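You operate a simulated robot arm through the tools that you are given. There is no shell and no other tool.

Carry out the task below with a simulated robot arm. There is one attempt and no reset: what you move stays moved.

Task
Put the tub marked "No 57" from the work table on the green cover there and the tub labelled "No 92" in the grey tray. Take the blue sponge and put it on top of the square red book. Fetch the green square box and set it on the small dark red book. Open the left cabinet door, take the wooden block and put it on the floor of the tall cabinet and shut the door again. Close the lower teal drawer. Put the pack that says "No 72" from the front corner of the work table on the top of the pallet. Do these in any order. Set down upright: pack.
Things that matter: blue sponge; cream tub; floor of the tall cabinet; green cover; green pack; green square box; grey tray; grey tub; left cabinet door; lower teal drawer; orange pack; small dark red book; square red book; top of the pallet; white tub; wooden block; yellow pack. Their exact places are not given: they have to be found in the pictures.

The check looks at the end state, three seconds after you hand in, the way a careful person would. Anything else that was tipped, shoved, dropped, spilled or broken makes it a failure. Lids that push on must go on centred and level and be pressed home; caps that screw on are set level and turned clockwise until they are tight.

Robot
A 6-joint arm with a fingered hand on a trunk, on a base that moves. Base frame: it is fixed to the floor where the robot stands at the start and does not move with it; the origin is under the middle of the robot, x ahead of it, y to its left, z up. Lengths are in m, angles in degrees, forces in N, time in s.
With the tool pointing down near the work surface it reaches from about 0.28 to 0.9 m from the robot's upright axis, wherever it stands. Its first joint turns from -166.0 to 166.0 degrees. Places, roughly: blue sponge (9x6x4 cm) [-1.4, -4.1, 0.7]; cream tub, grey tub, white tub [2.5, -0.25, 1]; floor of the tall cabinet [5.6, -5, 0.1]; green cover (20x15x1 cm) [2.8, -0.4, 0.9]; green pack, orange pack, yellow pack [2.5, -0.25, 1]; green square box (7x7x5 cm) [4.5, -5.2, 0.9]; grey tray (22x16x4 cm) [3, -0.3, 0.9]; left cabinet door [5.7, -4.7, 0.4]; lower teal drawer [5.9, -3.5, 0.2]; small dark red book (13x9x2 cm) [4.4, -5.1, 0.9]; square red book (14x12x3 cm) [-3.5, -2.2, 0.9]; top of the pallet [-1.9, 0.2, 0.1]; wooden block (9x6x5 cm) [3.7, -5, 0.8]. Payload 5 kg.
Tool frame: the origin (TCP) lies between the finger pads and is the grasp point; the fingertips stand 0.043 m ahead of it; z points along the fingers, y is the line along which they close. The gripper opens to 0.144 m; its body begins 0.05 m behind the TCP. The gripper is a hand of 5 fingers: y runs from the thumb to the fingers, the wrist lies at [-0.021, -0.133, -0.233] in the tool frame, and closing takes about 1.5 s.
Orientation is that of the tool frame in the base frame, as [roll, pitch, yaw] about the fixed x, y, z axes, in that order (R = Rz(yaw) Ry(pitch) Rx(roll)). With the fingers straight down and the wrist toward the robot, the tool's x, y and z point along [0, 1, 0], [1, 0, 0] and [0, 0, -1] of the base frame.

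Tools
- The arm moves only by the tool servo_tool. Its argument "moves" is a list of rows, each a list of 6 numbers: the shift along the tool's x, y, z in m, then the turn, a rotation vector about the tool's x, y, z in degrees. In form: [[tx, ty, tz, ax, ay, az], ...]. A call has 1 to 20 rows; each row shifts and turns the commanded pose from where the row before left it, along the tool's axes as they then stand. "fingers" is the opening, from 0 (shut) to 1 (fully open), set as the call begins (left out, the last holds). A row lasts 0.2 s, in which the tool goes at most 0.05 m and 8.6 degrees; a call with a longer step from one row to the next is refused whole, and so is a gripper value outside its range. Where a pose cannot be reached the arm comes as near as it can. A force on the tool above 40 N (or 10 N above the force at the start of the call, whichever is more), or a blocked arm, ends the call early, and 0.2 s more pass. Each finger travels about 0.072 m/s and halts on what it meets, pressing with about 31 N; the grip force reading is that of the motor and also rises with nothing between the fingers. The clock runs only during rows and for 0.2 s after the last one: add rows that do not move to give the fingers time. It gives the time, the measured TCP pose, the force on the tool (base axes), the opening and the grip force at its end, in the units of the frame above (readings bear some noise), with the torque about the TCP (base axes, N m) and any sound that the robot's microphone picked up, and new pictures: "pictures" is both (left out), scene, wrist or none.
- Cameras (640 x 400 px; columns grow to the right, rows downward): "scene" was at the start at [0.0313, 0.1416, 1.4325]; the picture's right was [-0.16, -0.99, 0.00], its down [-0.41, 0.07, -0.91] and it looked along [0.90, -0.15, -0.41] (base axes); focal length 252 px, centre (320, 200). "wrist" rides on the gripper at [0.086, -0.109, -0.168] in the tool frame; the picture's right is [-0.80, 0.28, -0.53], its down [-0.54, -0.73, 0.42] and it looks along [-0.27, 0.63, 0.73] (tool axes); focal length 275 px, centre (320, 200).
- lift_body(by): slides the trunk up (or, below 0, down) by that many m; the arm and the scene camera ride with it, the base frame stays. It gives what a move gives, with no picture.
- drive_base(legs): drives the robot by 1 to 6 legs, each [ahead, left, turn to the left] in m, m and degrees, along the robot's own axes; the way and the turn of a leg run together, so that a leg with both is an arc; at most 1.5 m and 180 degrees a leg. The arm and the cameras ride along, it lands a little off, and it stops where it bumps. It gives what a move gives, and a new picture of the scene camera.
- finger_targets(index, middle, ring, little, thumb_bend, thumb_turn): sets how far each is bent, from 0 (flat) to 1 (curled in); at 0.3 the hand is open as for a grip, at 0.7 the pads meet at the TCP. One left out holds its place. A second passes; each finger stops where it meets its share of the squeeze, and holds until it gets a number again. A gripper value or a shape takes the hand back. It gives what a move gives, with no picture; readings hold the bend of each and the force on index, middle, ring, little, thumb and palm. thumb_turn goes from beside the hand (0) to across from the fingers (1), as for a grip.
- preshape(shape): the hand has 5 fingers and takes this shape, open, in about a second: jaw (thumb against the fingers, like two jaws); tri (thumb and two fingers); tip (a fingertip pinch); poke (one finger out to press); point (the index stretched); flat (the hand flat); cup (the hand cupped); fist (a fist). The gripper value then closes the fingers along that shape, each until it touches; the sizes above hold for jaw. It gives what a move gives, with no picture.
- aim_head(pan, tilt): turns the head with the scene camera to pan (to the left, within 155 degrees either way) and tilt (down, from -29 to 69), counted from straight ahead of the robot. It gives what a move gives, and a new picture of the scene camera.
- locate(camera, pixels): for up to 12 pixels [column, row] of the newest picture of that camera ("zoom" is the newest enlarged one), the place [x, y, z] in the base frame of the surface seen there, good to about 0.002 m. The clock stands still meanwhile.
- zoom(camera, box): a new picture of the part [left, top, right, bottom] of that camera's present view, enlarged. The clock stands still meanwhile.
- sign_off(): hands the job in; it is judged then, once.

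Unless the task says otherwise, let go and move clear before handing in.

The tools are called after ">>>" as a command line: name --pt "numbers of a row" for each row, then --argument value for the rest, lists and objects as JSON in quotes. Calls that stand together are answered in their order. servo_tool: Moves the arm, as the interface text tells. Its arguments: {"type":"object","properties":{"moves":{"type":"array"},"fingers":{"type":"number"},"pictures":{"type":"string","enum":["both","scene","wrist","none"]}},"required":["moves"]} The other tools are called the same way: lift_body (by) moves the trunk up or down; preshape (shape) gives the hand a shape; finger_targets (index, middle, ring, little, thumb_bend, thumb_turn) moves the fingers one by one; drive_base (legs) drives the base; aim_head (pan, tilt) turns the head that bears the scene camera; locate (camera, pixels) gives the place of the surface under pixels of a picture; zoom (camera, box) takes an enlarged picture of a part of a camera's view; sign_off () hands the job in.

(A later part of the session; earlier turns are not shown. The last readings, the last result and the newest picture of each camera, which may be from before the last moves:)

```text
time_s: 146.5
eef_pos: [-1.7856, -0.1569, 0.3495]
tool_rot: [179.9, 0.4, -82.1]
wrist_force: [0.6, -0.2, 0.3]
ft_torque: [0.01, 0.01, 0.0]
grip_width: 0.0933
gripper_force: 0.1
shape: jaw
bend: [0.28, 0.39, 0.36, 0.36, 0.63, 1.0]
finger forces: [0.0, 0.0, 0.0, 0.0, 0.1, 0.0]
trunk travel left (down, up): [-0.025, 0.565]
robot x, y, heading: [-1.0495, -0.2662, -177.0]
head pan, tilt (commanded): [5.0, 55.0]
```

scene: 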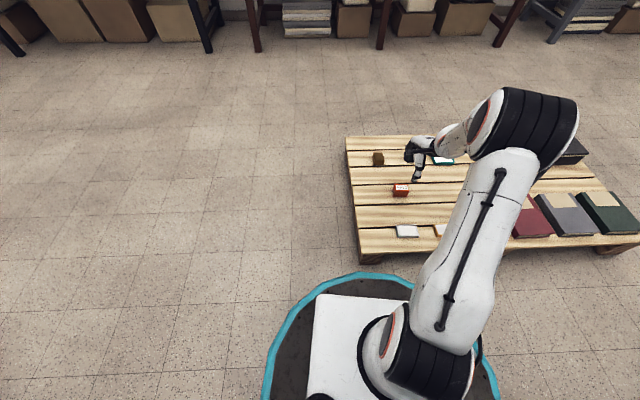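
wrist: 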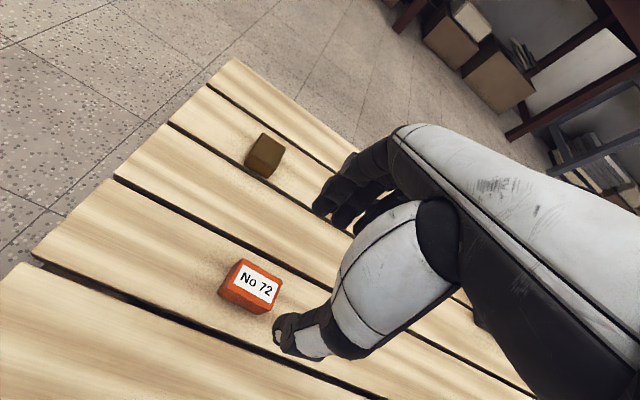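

The No 72 pack stands upright on the pallet, clear of the other items. I'll raise and retract the arm, lift the trunk, and look for the sponge.

>>> servo_tool --pt "0 0 -0.045 0 0 0" --pt "0 0 -0.045 0 0 0" --pt "0 0 -0.045 0 0 0" --pt "0 0 -0.045 0 0 0" --pt "0 0 -0.045 0 0 0" --pt "0 0 -0.045 0 0 0" --pt "0 0 -0.045 0 0 0" --pt "0.03 -0.03 0 0 0 -2.5" --pt "0.03 -0.03 0 0 0 -2.5" --pt "0.03 -0.03 0 0 0 0" --pt "0.03 -0.03 0 0 0 0" --pt "0.03 -0.03 0 0 0 0" --pt "0.03 -0.03 0 0 0 0" --pt "0.03 -0.03 0 0 0 0" --pt "0.03 -0.03 0 0 0 0" --pt "0.03 -0.01 0 0 0 0" --fingers 1.0 --pictures "none"

>>> lift_body --by 0.4

>>> aim_head --pan 60 --tilt 20

```text
time_s: 150.1
eef_pos: [-1.4927, -0.3676, 0.6202]
tool_rot: [-174.4, 0.3, -78.0]
wrist_force: [-0.3, -0.5, 0.0]
ft_torque: [-0.03, -0.02, 0.02]
grip_width: 0.144
gripper_force: 0.0
shape: jaw
bend: [0.3, 0.3, 0.3, 0.3, 0.3, 0.98]
finger forces: [0.0, 0.0, 0.0, 0.0, 0.0, 0.0]
trunk travel left (down, up): [-0.025, 0.565]
robot x, y, heading: [-1.0447, -0.2626, -177.0]
head pan, tilt (commanded): [5.0, 55.0]
stopped in row 16: the arm was blocked; the commanded pose is now the measured one
```

```text
time_s: 154.0
eef_pos: [-1.4899, -0.3661, 1.0254]
tool_rot: [-175.1, 0.2, -78.0]
wrist_force: [-0.1, -0.4, -0.3]
ft_torque: [0.0, -0.03, -0.01]
grip_width: 0.1439
gripper_force: 0.0
shape: jaw
bend: [0.3, 0.3, 0.3, 0.3, 0.3, 0.98]
finger forces: [0.0, 0.0, 0.1, 0.0, 0.0, 0.0]
trunk travel left (down, up): [-0.425, 0.165]
robot x, y, heading: [-1.0438, -0.2675, -177.1]
head pan, tilt (commanded): [5.0, 55.0]
```

```text
time_s: 155.2
eef_pos: [-1.4893, -0.3652, 1.0242]
tool_rot: [-175.1, 0.3, -77.9]
wrist_force: [0.1, -0.8, 1.1]
ft_torque: [0.04, -0.01, -0.01]
grip_width: 0.1439
gripper_force: 0.0
shape: jaw
bend: [0.3, 0.3, 0.3, 0.3, 0.3, 0.98]
finger forces: [0.0, 0.1, 0.0, 0.0, 0.1, 0.0]
trunk travel left (down, up): [-0.425, 0.165]
robot x, y, heading: [-1.0451, -0.2636, -176.9]
head pan, tilt (commanded): [60.0, 20.0]
```

scene: 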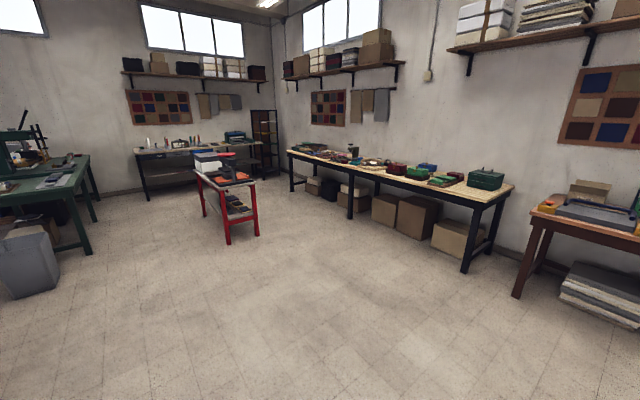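

I can see a red cart at pixel (228,180) and a long bench at (400,165). I'll zoom in on both.

>>> zoom --camera "scene" --box '[180, 130, 280, 200]'

>>> zoom --camera "scene" --box '[280, 130, 520, 210]'

>>> locate --camera "scene" --pixels '[[213, 182], [250, 180], [205, 165], [240, 178], [215, 160], [398, 170], [430, 168], [380, 165], [290, 155], [495, 190], [480, 180], [440, 180]]'

```text
5.71 times, centred on (230, 165) of scene
```

zoom: 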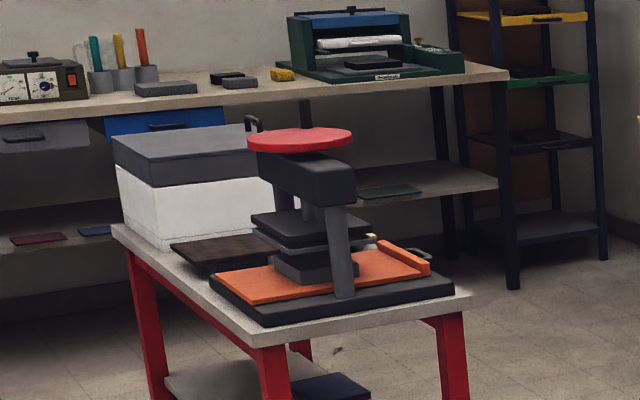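

```text
2.67 times, centred on (400, 170) of scene
```

zoom: 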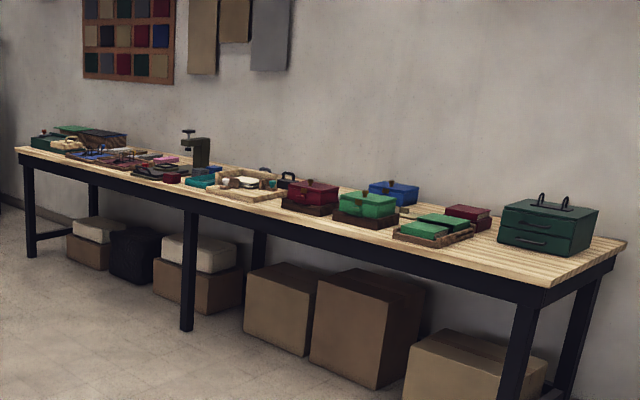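

```text
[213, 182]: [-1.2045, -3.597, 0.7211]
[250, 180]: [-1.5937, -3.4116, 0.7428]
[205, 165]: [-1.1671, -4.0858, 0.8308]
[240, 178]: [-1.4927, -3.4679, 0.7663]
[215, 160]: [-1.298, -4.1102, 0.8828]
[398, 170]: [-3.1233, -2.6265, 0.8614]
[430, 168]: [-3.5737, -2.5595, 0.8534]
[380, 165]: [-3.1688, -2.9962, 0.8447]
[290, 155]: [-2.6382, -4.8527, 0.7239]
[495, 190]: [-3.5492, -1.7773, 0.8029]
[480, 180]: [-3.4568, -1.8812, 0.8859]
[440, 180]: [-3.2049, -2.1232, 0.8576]
```

The sponge should be at the back of the red cart (-1.4,-4.1), hidden by the press; the red book is on the long bench. I'll drive over to the cart.

>>> drive_base --legs '[[0, 0, 87], [1.3, 0.5, 0], [1.1, 0, 0]]'

>>> aim_head --pan -40 --tilt 35

```text
time_s: 171.0
eef_pos: [-0.5096, -3.103, 1.0255]
tool_rot: [-175.2, 0.3, 7.0]
wrist_force: [0.5, -0.4, -0.1]
ft_torque: [-0.02, -0.02, 0.02]
grip_width: 0.1439
gripper_force: 0.1
shape: jaw
bend: [0.3, 0.3, 0.3, 0.3, 0.3, 0.98]
finger forces: [0.0, 0.0, 0.1, 0.0, 0.0, 0.1]
trunk travel left (down, up): [-0.425, 0.165]
robot x, y, heading: [-0.5691, -2.6516, -92.1]
head pan, tilt (commanded): [60.0, 20.0]
```

scene: 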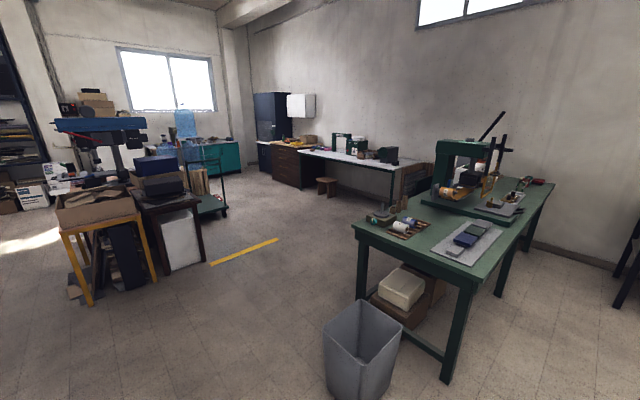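

```text
time_s: 172.8
eef_pos: [-0.5095, -3.104, 1.0246]
tool_rot: [-175.1, 0.2, 6.9]
wrist_force: [-0.2, 1.2, -0.1]
ft_torque: [-0.01, 0.0, 0.0]
grip_width: 0.144
gripper_force: 0.2
shape: jaw
bend: [0.3, 0.3, 0.3, 0.3, 0.3, 0.98]
finger forces: [0.0, 0.1, 0.0, 0.0, 0.1, 0.0]
trunk travel left (down, up): [-0.425, 0.165]
robot x, y, heading: [-0.5686, -2.6494, -92.0]
head pan, tilt (commanded): [-40.0, 35.0]
```

scene: 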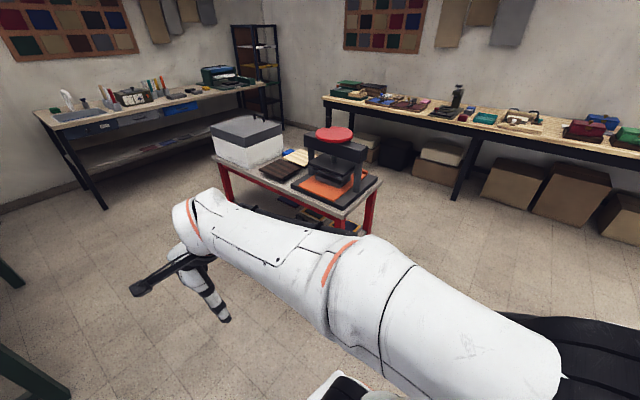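

>>> zoom --camera "scene" --box '[200, 110, 400, 240]'

>>> zoom --camera "scene" --box '[40, 60, 280, 200]'

>>> locate --camera "scene" --pixels '[[180, 95], [197, 90], [205, 95], [282, 172], [296, 158], [216, 180], [340, 205], [250, 90], [225, 140], [60, 115]]'

```text
3.08 times, centred on (300, 175) of scene
```

zoom: 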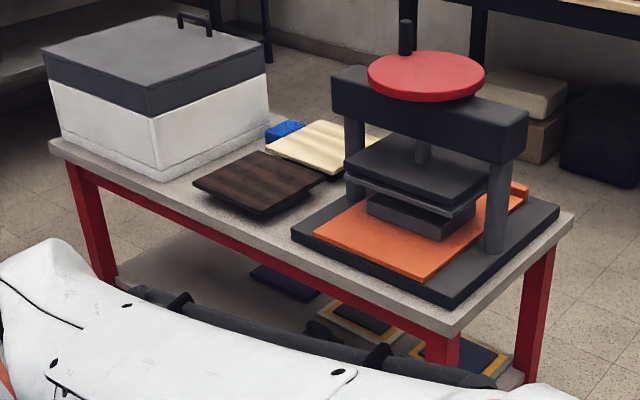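

```text
2.67 times, centred on (160, 130) of scene
```

zoom: 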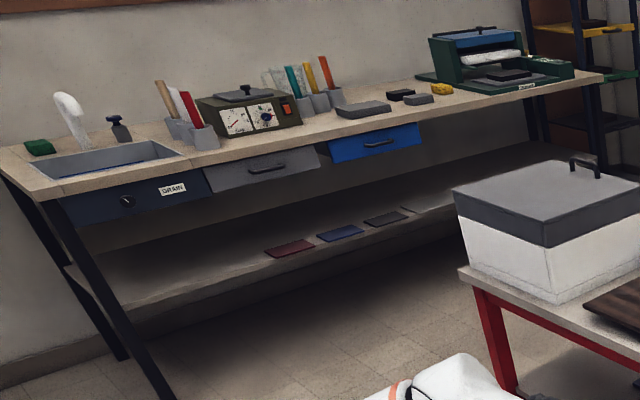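

```text
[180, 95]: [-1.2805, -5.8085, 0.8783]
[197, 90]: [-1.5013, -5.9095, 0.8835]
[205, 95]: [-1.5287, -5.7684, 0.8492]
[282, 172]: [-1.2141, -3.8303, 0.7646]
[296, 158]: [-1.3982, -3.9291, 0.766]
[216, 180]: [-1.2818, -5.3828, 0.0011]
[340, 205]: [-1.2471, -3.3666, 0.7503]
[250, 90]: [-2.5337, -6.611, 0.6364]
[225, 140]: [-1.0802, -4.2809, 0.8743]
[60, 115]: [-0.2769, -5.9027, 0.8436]
```

The blue sponge peeks out at zoom (285,130) on the cart, behind a wooden board and next to the white box. I'll raise the hand and go round to the cart's far (west) side for a better view and reach.

>>> servo_tool --pt "0 0 -0.03 -4.9 0 0" --pt "0 0 -0.04 0 0 0" --pt "0 0 -0.04 0 0 0" --pt "0 0 -0.04 0 0 0" --pictures "none"

>>> drive_base --legs '[[0, -1.5, 0], [1.3, 0, 2]]'

>>> aim_head --pan 60 --tilt 45

```text
time_s: 173.8
eef_pos: [-0.5081, -3.1036, 1.1715]
tool_rot: [180.0, 0.2, 7.0]
wrist_force: [-0.3, 0.7, -0.4]
ft_torque: [0.0, 0.03, -0.02]
grip_width: 0.1438
gripper_force: 0.1
shape: jaw
bend: [0.3, 0.3, 0.3, 0.3, 0.3, 0.98]
finger forces: [0.1, 0.0, 0.1, 0.0, 0.1, 0.0]
trunk travel left (down, up): [-0.425, 0.165]
robot x, y, heading: [-0.5708, -2.6577, -92.2]
head pan, tilt (commanded): [-40.0, 35.0]
```

```text
time_s: 187.4
eef_pos: [-2.053, -4.333, 1.1728]
tool_rot: [180.0, 0.2, 8.6]
wrist_force: [-0.2, 0.2, -0.1]
ft_torque: [0.0, 0.0, -0.01]
grip_width: 0.1439
gripper_force: 0.0
shape: jaw
bend: [0.3, 0.3, 0.3, 0.3, 0.3, 0.98]
finger forces: [0.0, 0.1, 0.0, 0.0, 0.0, 0.0]
trunk travel left (down, up): [-0.425, 0.165]
robot x, y, heading: [-2.1267, -3.878, -90.7]
head pan, tilt (commanded): [-40.0, 35.0]
```

scene: 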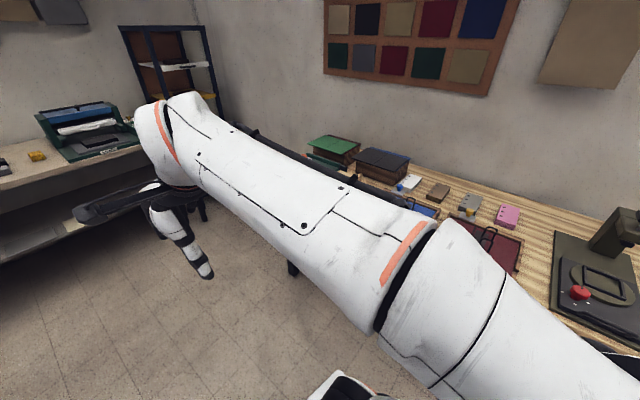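

```text
time_s: 189.2
eef_pos: [-2.0518, -4.3337, 1.1727]
tool_rot: [180.0, 0.3, 8.5]
wrist_force: [0.1, -0.1, 0.3]
ft_torque: [0.01, -0.01, 0.0]
grip_width: 0.1439
gripper_force: 0.1
shape: jaw
bend: [0.3, 0.3, 0.3, 0.3, 0.3, 0.98]
finger forces: [0.0, 0.0, 0.1, 0.0, 0.1, 0.1]
trunk travel left (down, up): [-0.425, 0.165]
robot x, y, heading: [-2.1284, -3.8828, -90.7]
head pan, tilt (commanded): [60.0, 45.0]
```

scene: 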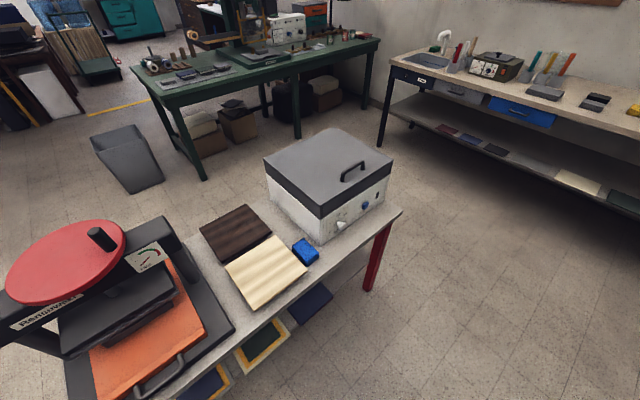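

The sponge is clearly visible at pixel (306,251) between the wooden block boards and the white box. Locating it.

>>> zoom --camera "scene" --box '[200, 190, 400, 310]'

>>> locate --camera "scene" --pixels '[[306, 248], [296, 243], [306, 240], [317, 252], [306, 262], [320, 245], [330, 260], [270, 270], [304, 270], [345, 195], [325, 232], [345, 250]]'

```text
3.20 times, centred on (300, 250) of scene
```

zoom: 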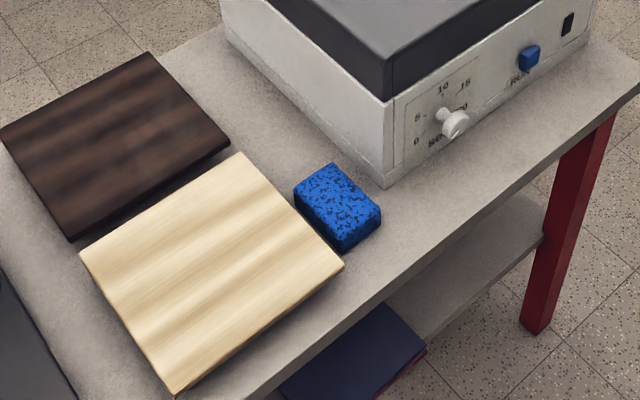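

```text
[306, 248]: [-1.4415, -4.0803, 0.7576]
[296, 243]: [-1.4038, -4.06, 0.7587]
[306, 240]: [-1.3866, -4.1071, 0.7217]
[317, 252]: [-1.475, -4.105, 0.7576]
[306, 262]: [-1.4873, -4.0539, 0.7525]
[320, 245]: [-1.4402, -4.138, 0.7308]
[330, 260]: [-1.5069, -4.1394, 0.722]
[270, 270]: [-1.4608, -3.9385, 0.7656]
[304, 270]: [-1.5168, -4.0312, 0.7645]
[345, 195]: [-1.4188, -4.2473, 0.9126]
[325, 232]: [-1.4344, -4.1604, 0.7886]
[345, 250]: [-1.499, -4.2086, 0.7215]
```

>>> locate --camera "zoom" --pixels '[[330, 168], [376, 208], [343, 232], [299, 190], [338, 200], [343, 247], [240, 158], [338, 265], [285, 225], [383, 185], [375, 240], [300, 170]]'

```text
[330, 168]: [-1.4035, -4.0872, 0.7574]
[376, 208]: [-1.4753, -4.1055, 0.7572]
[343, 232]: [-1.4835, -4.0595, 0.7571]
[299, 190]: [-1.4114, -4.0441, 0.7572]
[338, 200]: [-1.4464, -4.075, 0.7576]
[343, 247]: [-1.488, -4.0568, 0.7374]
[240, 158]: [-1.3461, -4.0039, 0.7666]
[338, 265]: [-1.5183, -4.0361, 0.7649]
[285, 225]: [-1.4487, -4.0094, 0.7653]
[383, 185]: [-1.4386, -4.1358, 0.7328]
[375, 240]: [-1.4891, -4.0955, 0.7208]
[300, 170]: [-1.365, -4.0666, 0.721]
```

The sponge is 9×6 cm, centred at (-1.443,-4.074), top z≈0.758, with only ~3 cm gaps to the board and ~3.5 cm to the white box, but its ends are free. I'll check the press height before turning toward it.

>>> locate --camera "scene" --pixels '[[100, 236], [90, 225], [60, 250], [352, 165], [200, 330], [140, 395], [360, 245], [400, 210]]'

>>> drive_base --legs '[[0, 0, 80]]'

>>> preshape --shape "tri"

>>> aim_head --pan -10 --tilt 50

```text
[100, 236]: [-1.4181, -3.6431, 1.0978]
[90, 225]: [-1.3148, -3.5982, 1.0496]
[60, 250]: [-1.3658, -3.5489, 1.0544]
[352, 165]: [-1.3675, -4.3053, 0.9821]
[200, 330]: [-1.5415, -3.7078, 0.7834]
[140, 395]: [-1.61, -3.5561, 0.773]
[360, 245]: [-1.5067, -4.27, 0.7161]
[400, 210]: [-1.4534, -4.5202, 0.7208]
```

```text
time_s: 193.0
eef_pos: [-1.6681, -3.8852, 1.1728]
tool_rot: [-179.9, 0.2, 89.0]
wrist_force: [-0.5, 0.6, 0.6]
ft_torque: [-0.01, 0.05, -0.04]
grip_width: 0.1442
gripper_force: 0.1
shape: jaw
bend: [0.3, 0.3, 0.3, 0.3, 0.3, 0.98]
finger forces: [0.0, 0.0, 0.1, 0.1, 0.1, 0.0]
trunk travel left (down, up): [-0.425, 0.165]
robot x, y, heading: [-2.1274, -3.8809, -10.3]
head pan, tilt (commanded): [60.0, 45.0]
```

scene: 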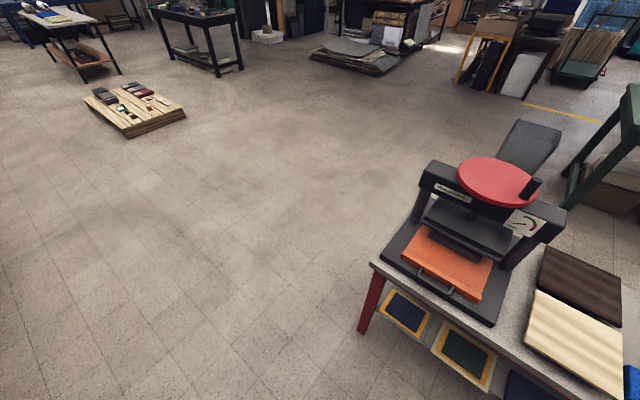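

```text
time_s: 193.9
eef_pos: [-1.6695, -3.8843, 1.1724]
tool_rot: [-179.9, 0.2, 88.8]
wrist_force: [1.1, 0.9, -0.7]
ft_torque: [-0.02, -0.01, 0.02]
grip_width: 0.1438
gripper_force: 0.0
shape: tri
bend: [0.3, 0.3, 0.99, 0.99, 0.3, 0.98]
finger forces: [0.0, 0.0, 0.1, 0.1, 0.1, 0.0]
trunk travel left (down, up): [-0.425, 0.165]
robot x, y, heading: [-2.1245, -3.883, -10.1]
head pan, tilt (commanded): [60.0, 45.0]
```

```text
time_s: 195.3
eef_pos: [-1.6675, -3.8852, 1.1732]
tool_rot: [-180.0, 0.3, 88.9]
wrist_force: [0.5, -1.4, -0.1]
ft_torque: [-0.03, 0.02, 0.01]
grip_width: 0.144
gripper_force: 0.0
shape: tri
bend: [0.3, 0.3, 0.99, 0.99, 0.3, 0.98]
finger forces: [0.0, 0.0, 0.1, 0.0, 0.0, 0.1]
trunk travel left (down, up): [-0.425, 0.165]
robot x, y, heading: [-2.1246, -3.8844, -10.4]
head pan, tilt (commanded): [-10.0, 50.0]
```

scene: 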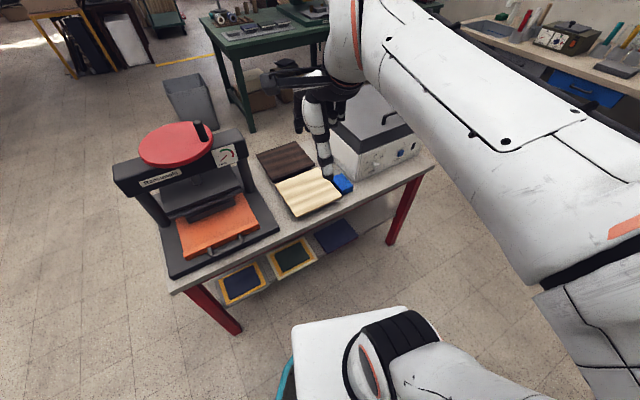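

The tri shape keeps ring and little fingers curled, which suits the narrow spot. I'll move over the sponge, turn the hand 15° to align with its long axis, and come down part way to check.

>>> servo_tool --pt "-0.03075 0.03795 0 0 0 0" --pt "-0.03075 0.03795 0 0 0 0" --pt "-0.03075 0.03795 0 0 0 0" --pt "-0.03075 0.03795 0 0 0 0" --pt "-0.03075 0.03795 0 0 0 0" --pt "-0.03075 0.03795 0 0 0 0" --pt "0 0 0 0 0 -7.7" --pt "0 0 0 0 0 -7.7" --pt "0 0 0.045 0 0 0" --pt "0 0 0.045 0 0 0" --pt "0 0 0.045 0 0 0" --pt "0 0 0.045 0 0 0" --pt "0 0 0.045 0 0 0" --pt "0 0 0.045 0 0 0" --pt "0 0 0 0 0 0" --pt "0 0 0 0 0 0" --pictures "both"

```text
time_s: 198.7
eef_pos: [-1.4411, -4.0759, 0.9109]
tool_rot: [179.2, 0.9, 104.3]
wrist_force: [0.2, 1.1, 10.4]
ft_torque: [-0.63, -0.45, 0.01]
grip_width: 0.1438
gripper_force: 0.0
shape: tri
bend: [0.3, 0.3, 0.99, 0.99, 0.3, 0.97]
finger forces: [0.1, 0.0, 0.1, 11.4, 0.1, 0.0]
trunk travel left (down, up): [-0.425, 0.165]
robot x, y, heading: [-2.1238, -3.881, -10.2]
head pan, tilt (commanded): [-10.0, 50.0]
stopped in row 16: the force on the tool passed its limit at 41 N (the readings are from after the stop); the commanded pose is now the measured one
```

scene: 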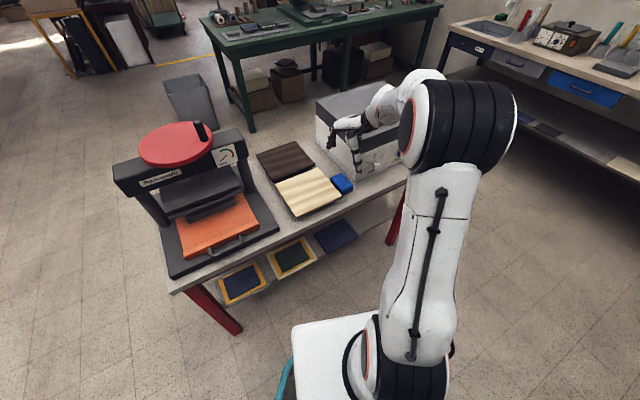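
wrist: 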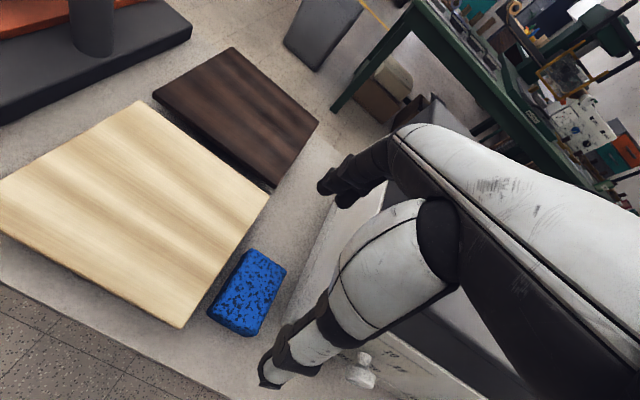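

The little finger hit the white box's top edge (11 N). I'll back straight up first, then measure where fingers and box are.

>>> servo_tool --pt "0 0 -0.02 0 0 0" --pt "0 0 -0.03 0 0 0" --pt "0 0 -0.03 0 0 0" --pt "0 0 0 0 0 0" --pictures "both"

>>> zoom --camera "wrist" --box '[200, 130, 480, 400]'

>>> zoom --camera "scene" --box '[240, 70, 440, 220]'

```text
time_s: 199.7
eef_pos: [-1.4429, -4.0743, 0.9868]
tool_rot: [179.6, 0.6, 104.4]
wrist_force: [0.3, 0.8, 0.4]
ft_torque: [-0.02, -0.05, 0.01]
grip_width: 0.144
gripper_force: 0.1
shape: tri
bend: [0.3, 0.3, 0.99, 0.99, 0.3, 0.97]
finger forces: [0.0, 0.0, 0.0, 0.0, 0.0, 0.1]
trunk travel left (down, up): [-0.425, 0.165]
robot x, y, heading: [-2.125, -3.8808, -10.1]
head pan, tilt (commanded): [-10.0, 50.0]
```

scene: 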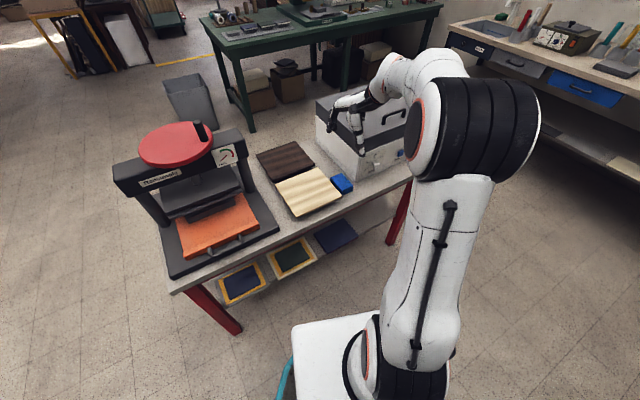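
wrist: 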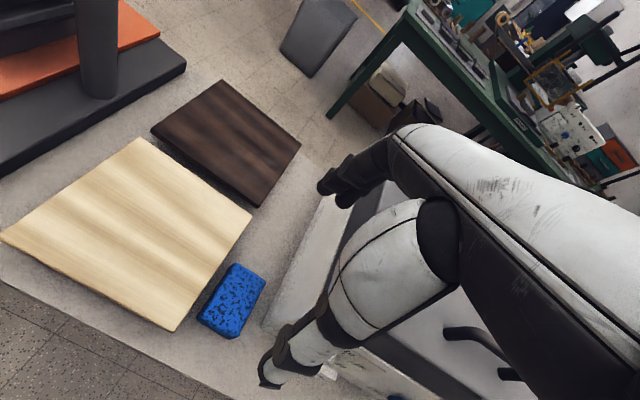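

```text
1.48 times, centred on (340, 265) of wrist
```

zoom: 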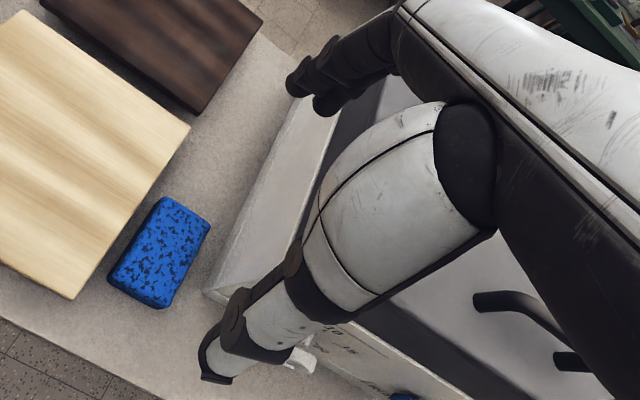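

```text
2.67 times, centred on (340, 145) of scene
```

zoom: 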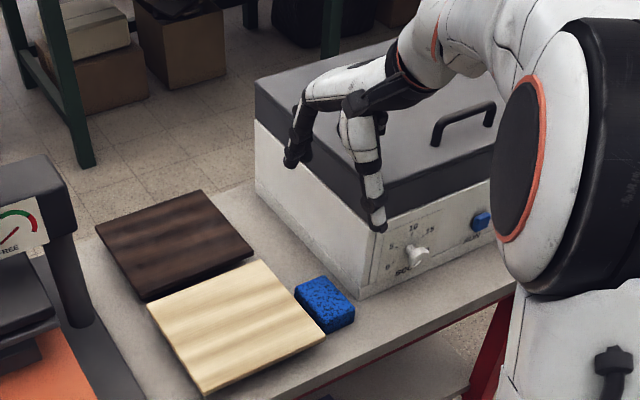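

>>> locate --camera "wrist" --pixels '[[327, 182], [345, 198], [268, 370], [265, 345], [325, 255], [265, 320], [340, 220], [360, 370], [420, 350]]'

>>> locate --camera "scene" --pixels '[[190, 100], [215, 125], [250, 130], [355, 130], [330, 115], [362, 175], [420, 145], [205, 60], [245, 125], [430, 125]]'

```text
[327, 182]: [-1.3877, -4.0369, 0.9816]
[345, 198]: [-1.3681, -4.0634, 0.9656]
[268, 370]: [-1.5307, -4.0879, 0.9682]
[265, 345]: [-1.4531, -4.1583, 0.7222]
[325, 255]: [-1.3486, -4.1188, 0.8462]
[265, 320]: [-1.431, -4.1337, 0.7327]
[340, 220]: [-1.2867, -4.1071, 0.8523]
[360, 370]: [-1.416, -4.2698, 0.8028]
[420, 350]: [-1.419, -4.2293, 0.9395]
```

```text
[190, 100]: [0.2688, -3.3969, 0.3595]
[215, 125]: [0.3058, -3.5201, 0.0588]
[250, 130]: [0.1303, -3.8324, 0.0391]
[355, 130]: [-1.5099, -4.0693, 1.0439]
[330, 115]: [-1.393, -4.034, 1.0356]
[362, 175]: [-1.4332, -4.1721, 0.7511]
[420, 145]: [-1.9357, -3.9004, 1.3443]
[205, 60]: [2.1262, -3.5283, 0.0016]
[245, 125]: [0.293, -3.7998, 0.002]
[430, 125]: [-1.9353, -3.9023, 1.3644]
```

>>> locate --camera "wrist" --pixels '[[350, 260], [370, 310], [400, 230], [440, 240], [330, 330], [400, 300], [440, 290], [380, 150], [420, 180], [370, 180], [460, 330], [410, 140]]'

```text
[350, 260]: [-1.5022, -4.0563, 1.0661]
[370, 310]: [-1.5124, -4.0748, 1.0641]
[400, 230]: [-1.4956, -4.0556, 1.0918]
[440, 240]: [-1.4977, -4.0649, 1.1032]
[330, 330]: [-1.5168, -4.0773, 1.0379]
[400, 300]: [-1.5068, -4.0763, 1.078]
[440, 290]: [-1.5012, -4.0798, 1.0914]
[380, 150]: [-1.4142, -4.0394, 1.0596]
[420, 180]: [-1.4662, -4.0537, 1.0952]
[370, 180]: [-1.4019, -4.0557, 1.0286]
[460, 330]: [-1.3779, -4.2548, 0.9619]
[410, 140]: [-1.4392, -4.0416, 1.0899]
```

>>> locate --camera "scene" --pixels '[[317, 101], [340, 125], [322, 108], [319, 116], [370, 138], [366, 150], [345, 150], [405, 108], [330, 100]]'

>>> locate --camera "wrist" --pixels '[[370, 215], [400, 350], [345, 225], [330, 215], [350, 205]]'

```text
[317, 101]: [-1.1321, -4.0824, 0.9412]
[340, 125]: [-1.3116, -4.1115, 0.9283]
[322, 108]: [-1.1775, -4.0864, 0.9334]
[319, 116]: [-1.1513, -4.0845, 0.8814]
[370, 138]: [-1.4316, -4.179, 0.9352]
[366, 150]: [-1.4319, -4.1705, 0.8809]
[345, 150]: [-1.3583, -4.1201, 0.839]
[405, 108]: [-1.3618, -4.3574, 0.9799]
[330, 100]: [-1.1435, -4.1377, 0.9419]
```

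```text
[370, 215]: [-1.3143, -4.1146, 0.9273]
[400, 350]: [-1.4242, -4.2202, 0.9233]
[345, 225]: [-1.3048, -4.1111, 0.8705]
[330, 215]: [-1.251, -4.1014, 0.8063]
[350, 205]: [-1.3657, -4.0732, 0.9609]
```

The box top is at z≈0.941, so the curled fingers sit ~3 cm above the TCP. Approaching from the cart's east side puts the curled fingers over the low boards instead of the box, so I'll raise, retract and drive round.

>>> servo_tool --pt "0 0 -0.045 0 0 0" --pt "0 0 -0.045 0 0 0" --pt "0 0 -0.045 0 0 0" --pt "0 0 -0.045 0 0 0" --pt "0 0 -0.045 0 0 0" --pt "0 0 -0.045 0 0 0" --pt "0 -0.045 0 0 0 0" --pt "0 -0.045 0 0 0 0" --pt "0 -0.045 0 0 0 0" --pt "0 -0.045 0 0 0 0" --pt "0 -0.045 0 0 0 7.5" --pt "0 0 0 0 0 0" --pictures "none"

>>> drive_base --legs '[[-0.2, 1.15, 0], [0, 0, -170], [-1.45, 0, 0]]'

```text
time_s: 202.3
eef_pos: [-1.6664, -4.1288, 1.2565]
tool_rot: [179.3, 0.7, 96.8]
wrist_force: [-0.4, 0.5, 0.3]
ft_torque: [-0.04, -0.06, -0.03]
grip_width: 0.1439
gripper_force: 0.1
shape: tri
bend: [0.3, 0.3, 0.99, 0.99, 0.3, 0.97]
finger forces: [0.1, 0.0, 0.1, 0.1, 0.0, 0.0]
trunk travel left (down, up): [-0.425, 0.165]
robot x, y, heading: [-2.1204, -3.8874, -9.9]
head pan, tilt (commanded): [-10.0, 50.0]
```

```text
time_s: 222.0
eef_pos: [-1.1564, -2.56, 1.2559]
tool_rot: [179.5, 0.7, -72.0]
wrist_force: [0.4, 0.1, 1.4]
ft_torque: [-0.02, 0.02, 0.03]
grip_width: 0.1439
gripper_force: 0.1
shape: tri
bend: [0.3, 0.3, 0.99, 0.99, 0.3, 0.97]
finger forces: [0.1, 0.1, 0.0, 0.0, 0.0, 0.0]
trunk travel left (down, up): [-0.425, 0.165]
robot x, y, heading: [-0.6582, -2.7137, -179.3]
head pan, tilt (commanded): [-10.0, 50.0]
```

scene: 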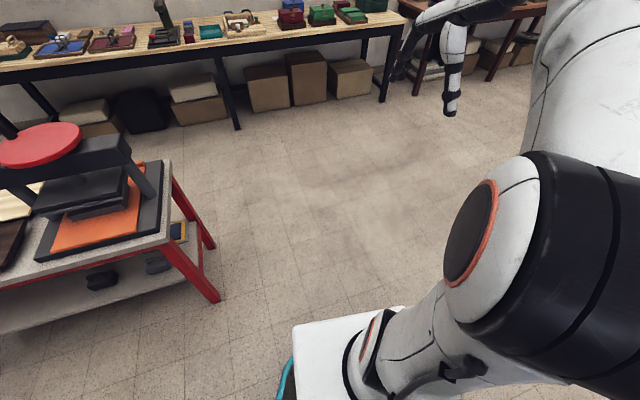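

>>> drive_base --legs '[[0, 1.33, 0]]'

>>> aim_head --pan 15 --tilt 50

```text
time_s: 228.7
eef_pos: [-1.1426, -3.8776, 1.2567]
tool_rot: [179.5, 0.7, -73.0]
wrist_force: [0.1, -0.4, 0.3]
ft_torque: [-0.02, 0.01, -0.01]
grip_width: 0.144
gripper_force: 0.0
shape: tri
bend: [0.3, 0.3, 0.99, 0.99, 0.3, 0.97]
finger forces: [0.0, 0.1, 0.1, 0.1, 0.1, 0.0]
trunk travel left (down, up): [-0.425, 0.165]
robot x, y, heading: [-0.6463, -4.0423, -180.1]
head pan, tilt (commanded): [-10.0, 50.0]
```

scene: 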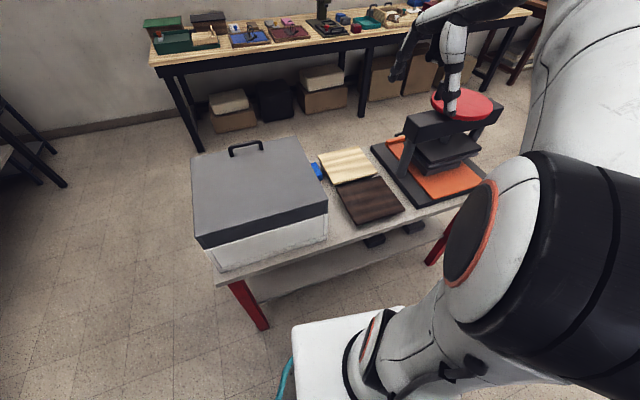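

```text
time_s: 229.6
eef_pos: [-1.1416, -3.8779, 1.2574]
tool_rot: [179.3, 0.6, -73.0]
wrist_force: [0.7, -0.1, -0.8]
ft_torque: [0.01, -0.01, -0.06]
grip_width: 0.1442
gripper_force: 0.2
shape: tri
bend: [0.3, 0.3, 0.99, 0.99, 0.3, 0.97]
finger forces: [0.0, 0.1, 0.0, 0.1, 0.0, 0.0]
trunk travel left (down, up): [-0.425, 0.165]
robot x, y, heading: [-0.6455, -4.0401, -180.2]
head pan, tilt (commanded): [15.0, 50.0]
```

scene: 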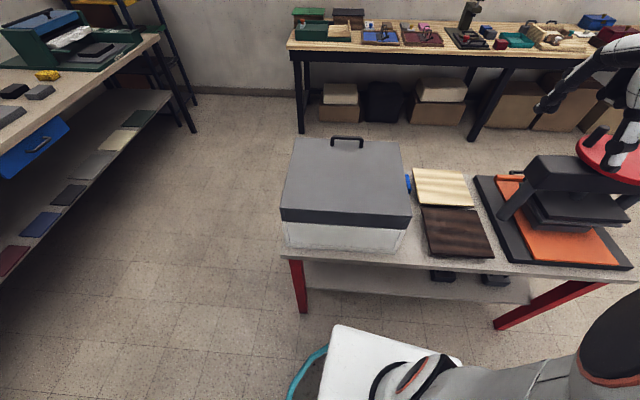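

From here the sponge is just visible at (408,183). I'll move over it, aligning the hand with its long axis, and descend to z≈0.86 for a check.

>>> servo_tool --pt "0.0115 0.0438 0 0 0 0" --pt "0.0115 0.0438 0 0 0 0" --pt "0.0115 0.0438 0 0 0 0" --pt "0.0115 0.0438 0 0 0 0" --pt "0.0115 0.0438 0 0 0 0" --pt "0.0115 0.0438 0 0 0 0" --pt "0.0115 0.0438 0 0 0 0" --pt "0.0115 0.0438 0 0 0 0" --pt "0 0 0 0.7 0 2.7" --pt "0 0 0.044 0 0 0" --pt "0 0 0.044 0 0 0" --pt "0 0 0.044 0 0 0" --pt "0 0 0.044 0 0 0" --pt "0 0 0.044 0 0 0" --pt "0 0 0.044 0 0 0" --pt "0 0 0 0 0 0" --pt "0 0 0 0 0 0" --pictures "both"

```text
time_s: 233.2
eef_pos: [-1.439, -4.0695, 0.9838]
tool_rot: [-180.0, 0.6, -75.6]
wrist_force: [0.3, -1.1, 0.4]
ft_torque: [-0.04, 0.0, -0.01]
grip_width: 0.1438
gripper_force: 0.1
shape: tri
bend: [0.3, 0.3, 0.99, 0.99, 0.3, 0.98]
finger forces: [0.1, 0.0, 0.0, 0.1, 0.0, 0.0]
out of reach, approached as far as the arm can: row 8
trunk travel left (down, up): [-0.425, 0.165]
robot x, y, heading: [-0.644, -4.0374, -179.9]
head pan, tilt (commanded): [15.0, 50.0]
```

scene: 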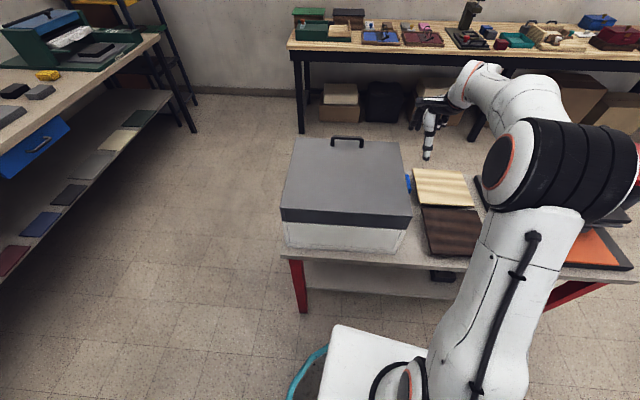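
wrist: 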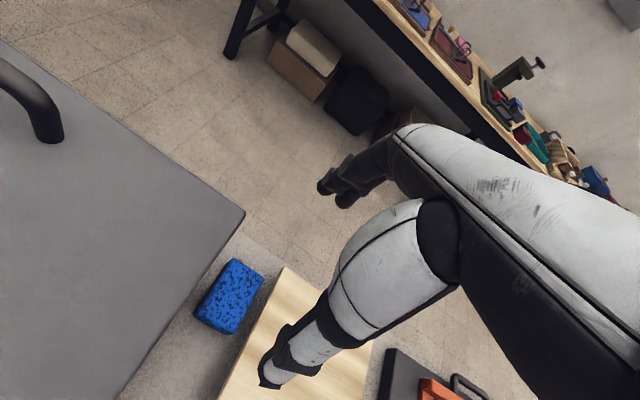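

>>> locate --camera "wrist" --pixels '[[230, 290], [233, 262], [262, 275], [228, 332], [198, 310], [240, 215], [283, 275], [190, 330], [327, 185], [268, 370], [345, 198]]'

>>> zoom --camera "wrist" --box '[160, 220, 340, 390]'

```text
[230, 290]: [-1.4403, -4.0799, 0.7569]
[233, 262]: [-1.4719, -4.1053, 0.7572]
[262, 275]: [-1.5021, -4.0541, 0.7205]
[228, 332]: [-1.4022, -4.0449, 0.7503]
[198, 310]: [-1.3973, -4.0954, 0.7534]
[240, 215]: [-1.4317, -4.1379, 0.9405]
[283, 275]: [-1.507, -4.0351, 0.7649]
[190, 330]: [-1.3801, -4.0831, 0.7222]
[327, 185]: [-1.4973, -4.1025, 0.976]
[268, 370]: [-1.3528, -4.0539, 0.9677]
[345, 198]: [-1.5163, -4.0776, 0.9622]
```

```text
2.35 times, centred on (250, 305) of wrist
```

zoom: 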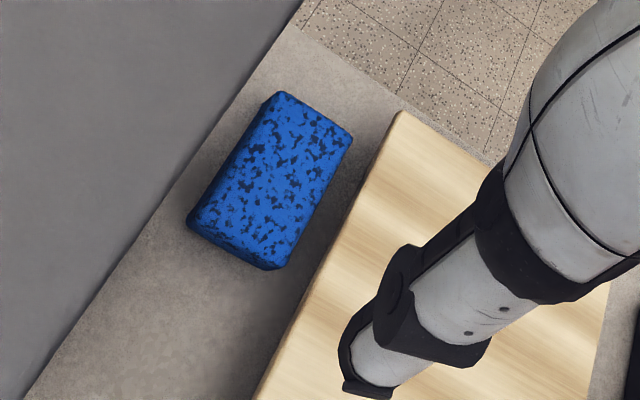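

The sponge hasn't moved; the index needs a bit more clearance at its west end. I'll shift 14 mm along the hand's y, then descend to z≈0.85.

>>> servo_tool --pt "0 0.014 0.02 0 0 0" --pt "0 0 0.04 0 0 0" --pt "0 0 0.04 0 0 0" --pt "0 0 0.03 0 0 0" --pt "0 0 0 0 0 0" --pt "0 0 0 0 0 0" --pictures "both"

>>> locate --camera "wrist" --pixels '[[327, 185], [268, 370], [345, 198]]'

```text
time_s: 234.6
eef_pos: [-1.4548, -4.0691, 0.8549]
tool_rot: [179.9, 0.6, -75.7]
wrist_force: [1.0, -0.8, -0.9]
ft_torque: [0.02, 0.04, -0.01]
grip_width: 0.1439
gripper_force: 0.0
shape: tri
bend: [0.3, 0.3, 0.99, 0.99, 0.3, 0.98]
finger forces: [0.0, 0.0, 0.0, 0.0, 0.1, 0.0]
trunk travel left (down, up): [-0.425, 0.165]
robot x, y, heading: [-0.6408, -4.0429, -179.9]
head pan, tilt (commanded): [15.0, 50.0]
```

scene: 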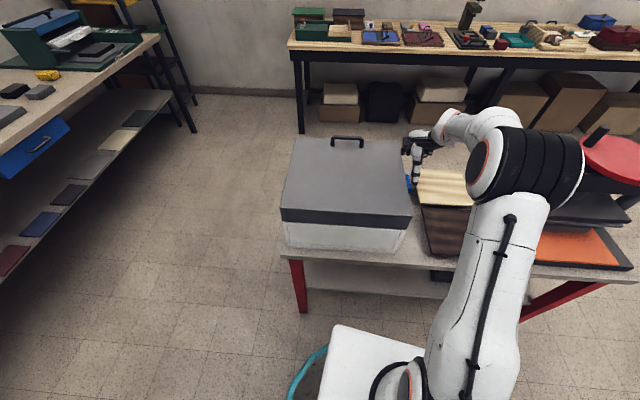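
wrist: 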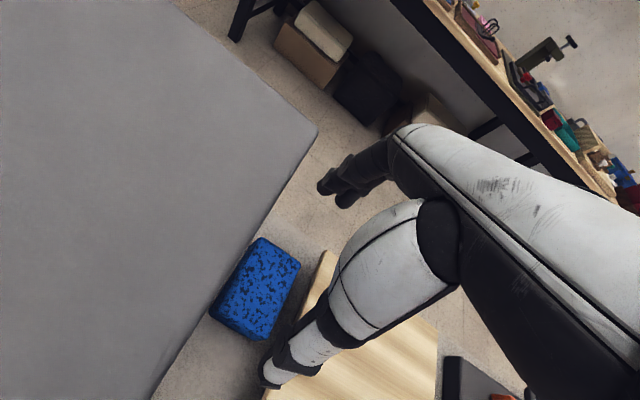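

```text
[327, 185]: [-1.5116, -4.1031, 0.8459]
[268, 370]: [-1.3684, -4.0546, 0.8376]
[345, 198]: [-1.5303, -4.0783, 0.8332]
```

>>> locate --camera "scene" --pixels '[[480, 180], [520, 205], [575, 170], [560, 195], [600, 135], [585, 180], [500, 150], [610, 165]]'

>>> zoom --camera "scene" --box '[380, 100, 640, 270]'

```text
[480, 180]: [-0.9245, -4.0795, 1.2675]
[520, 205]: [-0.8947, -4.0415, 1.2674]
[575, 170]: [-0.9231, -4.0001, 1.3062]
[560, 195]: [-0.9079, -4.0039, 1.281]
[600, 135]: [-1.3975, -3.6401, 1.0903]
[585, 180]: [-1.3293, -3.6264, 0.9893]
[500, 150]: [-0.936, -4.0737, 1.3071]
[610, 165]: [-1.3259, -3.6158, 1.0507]
```

```text
2.35 times, centred on (510, 185) of scene
```

zoom: 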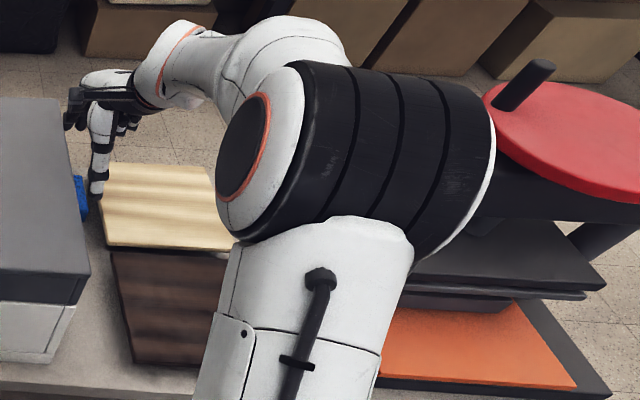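

The elbow is well above everything (z≈1.27). Descending to z≈0.773, watching forces.

>>> servo_tool --pt "0.004 0 0.03 0 0 0" --pt "0 0 0.03 0 0 0" --pt "0 0 0.015 0 0 0" --pt "0 0 0.007 0 0 0" --pt "0 0 0 0 0 0" --pictures "wrist"

```text
time_s: 235.8
eef_pos: [-1.4549, -4.0725, 0.776]
tool_rot: [179.9, 0.6, -75.8]
wrist_force: [-2.6, -0.4, 10.7]
ft_torque: [-0.58, -1.81, -0.19]
grip_width: 0.144
gripper_force: 0.1
shape: tri
bend: [0.3, 0.3, 0.99, 0.99, 0.3, 0.98]
finger forces: [0.1, 0.1, 0.0, 0.0, 0.1, 0.0]
trunk travel left (down, up): [-0.425, 0.165]
robot x, y, heading: [-0.6417, -4.0441, -179.8]
head pan, tilt (commanded): [15.0, 50.0]
```

wrist: 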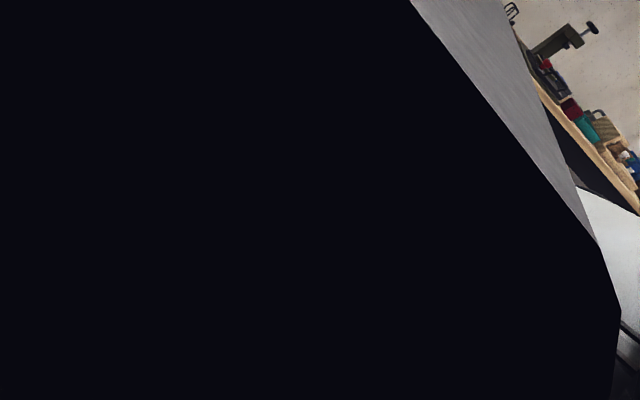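

The camera housing on the wrist has just met the white box's lid (10.7 N) at TCP z=0.776, which is low enough for the grip. I'll ease up 3 mm to unload it and close on the sponge.

>>> servo_tool --pt "0 0 -0.003 0 0 0" --pt "0 0 0 0 0 0" --pictures "none"

>>> servo_tool --pt "0 0 0 0 0 0" --pt "0 0 0 0 0 0" --pt "0 0 0 0 0 0" --pt "0 0 0 0 0 0" --pt "0 0 0 0 0 0" --pt "0 0 0 0 0 0" --pt "0 0 0 0 0 0" --fingers 0.3 --pictures "scene"

```text
time_s: 236.4
eef_pos: [-1.4545, -4.0721, 0.7763]
tool_rot: [-179.9, 0.6, -75.7]
wrist_force: [0.6, -0.7, -0.1]
ft_torque: [0.02, -0.01, 0.0]
grip_width: 0.1437
gripper_force: 0.0
shape: tri
bend: [0.3, 0.3, 0.99, 0.99, 0.3, 0.98]
finger forces: [0.1, 0.1, 0.0, 0.0, 0.0, 0.0]
trunk travel left (down, up): [-0.425, 0.165]
robot x, y, heading: [-0.6441, -4.0406, -180.0]
head pan, tilt (commanded): [15.0, 50.0]
```

```text
time_s: 238.0
eef_pos: [-1.4553, -4.0718, 0.7762]
tool_rot: [-179.9, 0.6, -75.8]
wrist_force: [-0.4, -0.4, 0.2]
ft_torque: [0.0, -0.02, 0.0]
grip_width: 0.0837
gripper_force: 31.2
shape: tri
bend: [0.74, 0.43, 1.0, 1.0, 0.65, 1.0]
finger forces: [14.1, 14.3, 0.1, 0.0, 28.2, 0.0]
trunk travel left (down, up): [-0.425, 0.165]
robot x, y, heading: [-0.6452, -4.0396, -180.0]
head pan, tilt (commanded): [15.0, 50.0]
```

scene: 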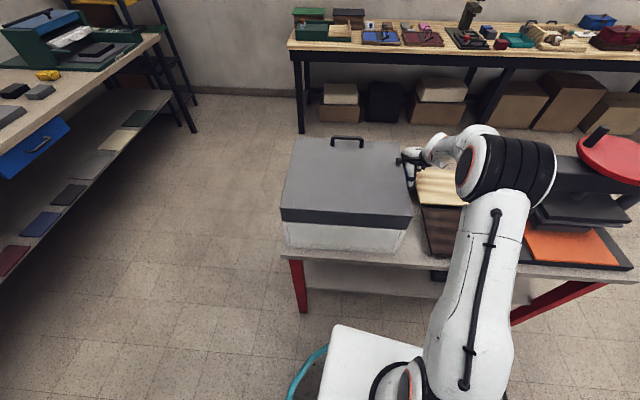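

Gripped with width 0.084 m and ~14 N on each finger against 28 N on the thumb. Lifting straight up and checking with the cameras.

>>> servo_tool --pt "0 0 -0.01 0 0 0" --pt "0 0 -0.02 0 0 0" --pt "0 0 -0.035 0 0 0" --pt "0 0 -0.04 0 0 0" --pt "0 0 -0.045 0 0 0" --pt "0 0 -0.045 0 0 0" --pt "0 0 0 0 0 0" --pictures "both"

>>> zoom --camera "wrist" --box '[200, 150, 460, 390]'

```text
time_s: 239.6
eef_pos: [-1.4513, -4.0758, 0.974]
tool_rot: [-179.9, 0.6, -75.6]
wrist_force: [0.4, 0.4, 0.8]
ft_torque: [0.01, -0.02, 0.01]
grip_width: 0.0833
gripper_force: 30.4
shape: tri
bend: [0.74, 0.43, 1.0, 1.0, 0.66, 1.0]
finger forces: [14.0, 14.2, 0.1, 0.0, 28.3, 0.1]
trunk travel left (down, up): [-0.425, 0.165]
robot x, y, heading: [-0.643, -4.0379, -180.0]
head pan, tilt (commanded): [15.0, 50.0]
```

scene: 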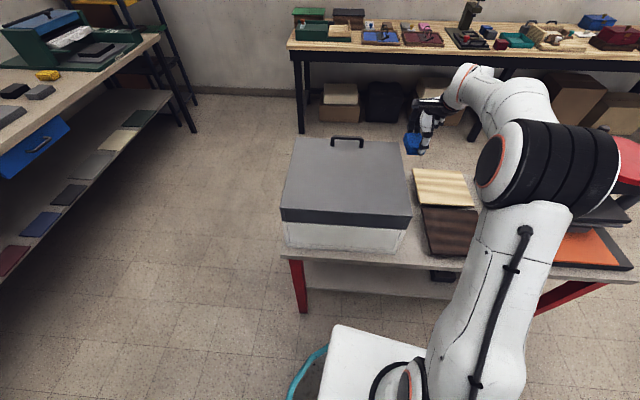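
wrist: 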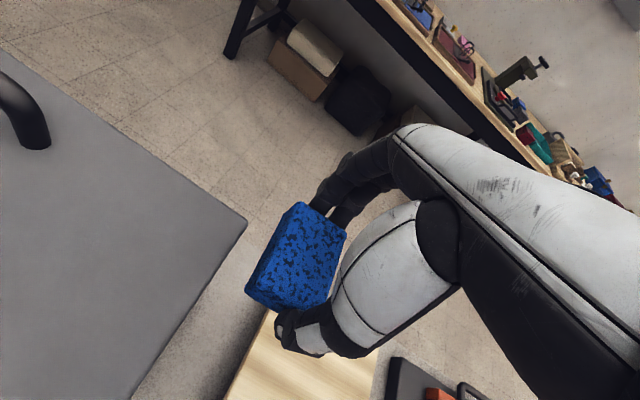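

```text
1.67 times, centred on (330, 270) of wrist
```

zoom: 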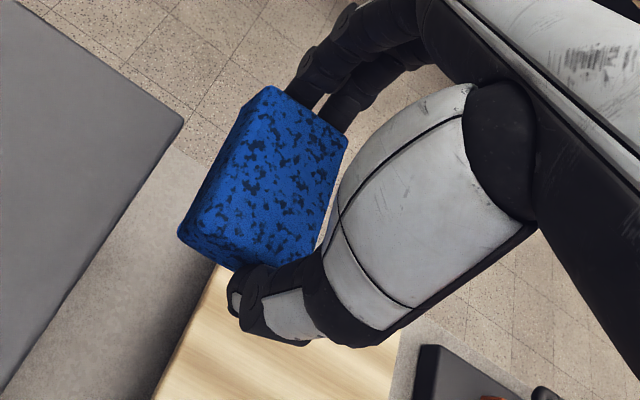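

>>> locate --camera "zoom" --pixels '[[272, 95], [338, 140], [215, 205], [315, 240], [280, 170], [190, 235], [240, 265], [300, 200]]'

```text
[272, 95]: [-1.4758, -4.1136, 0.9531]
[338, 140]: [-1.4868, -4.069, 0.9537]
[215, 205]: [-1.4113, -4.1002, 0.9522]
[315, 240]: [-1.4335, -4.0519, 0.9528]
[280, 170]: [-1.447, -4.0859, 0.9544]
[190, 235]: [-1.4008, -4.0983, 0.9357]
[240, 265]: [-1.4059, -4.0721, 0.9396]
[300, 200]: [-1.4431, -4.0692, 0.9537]
```

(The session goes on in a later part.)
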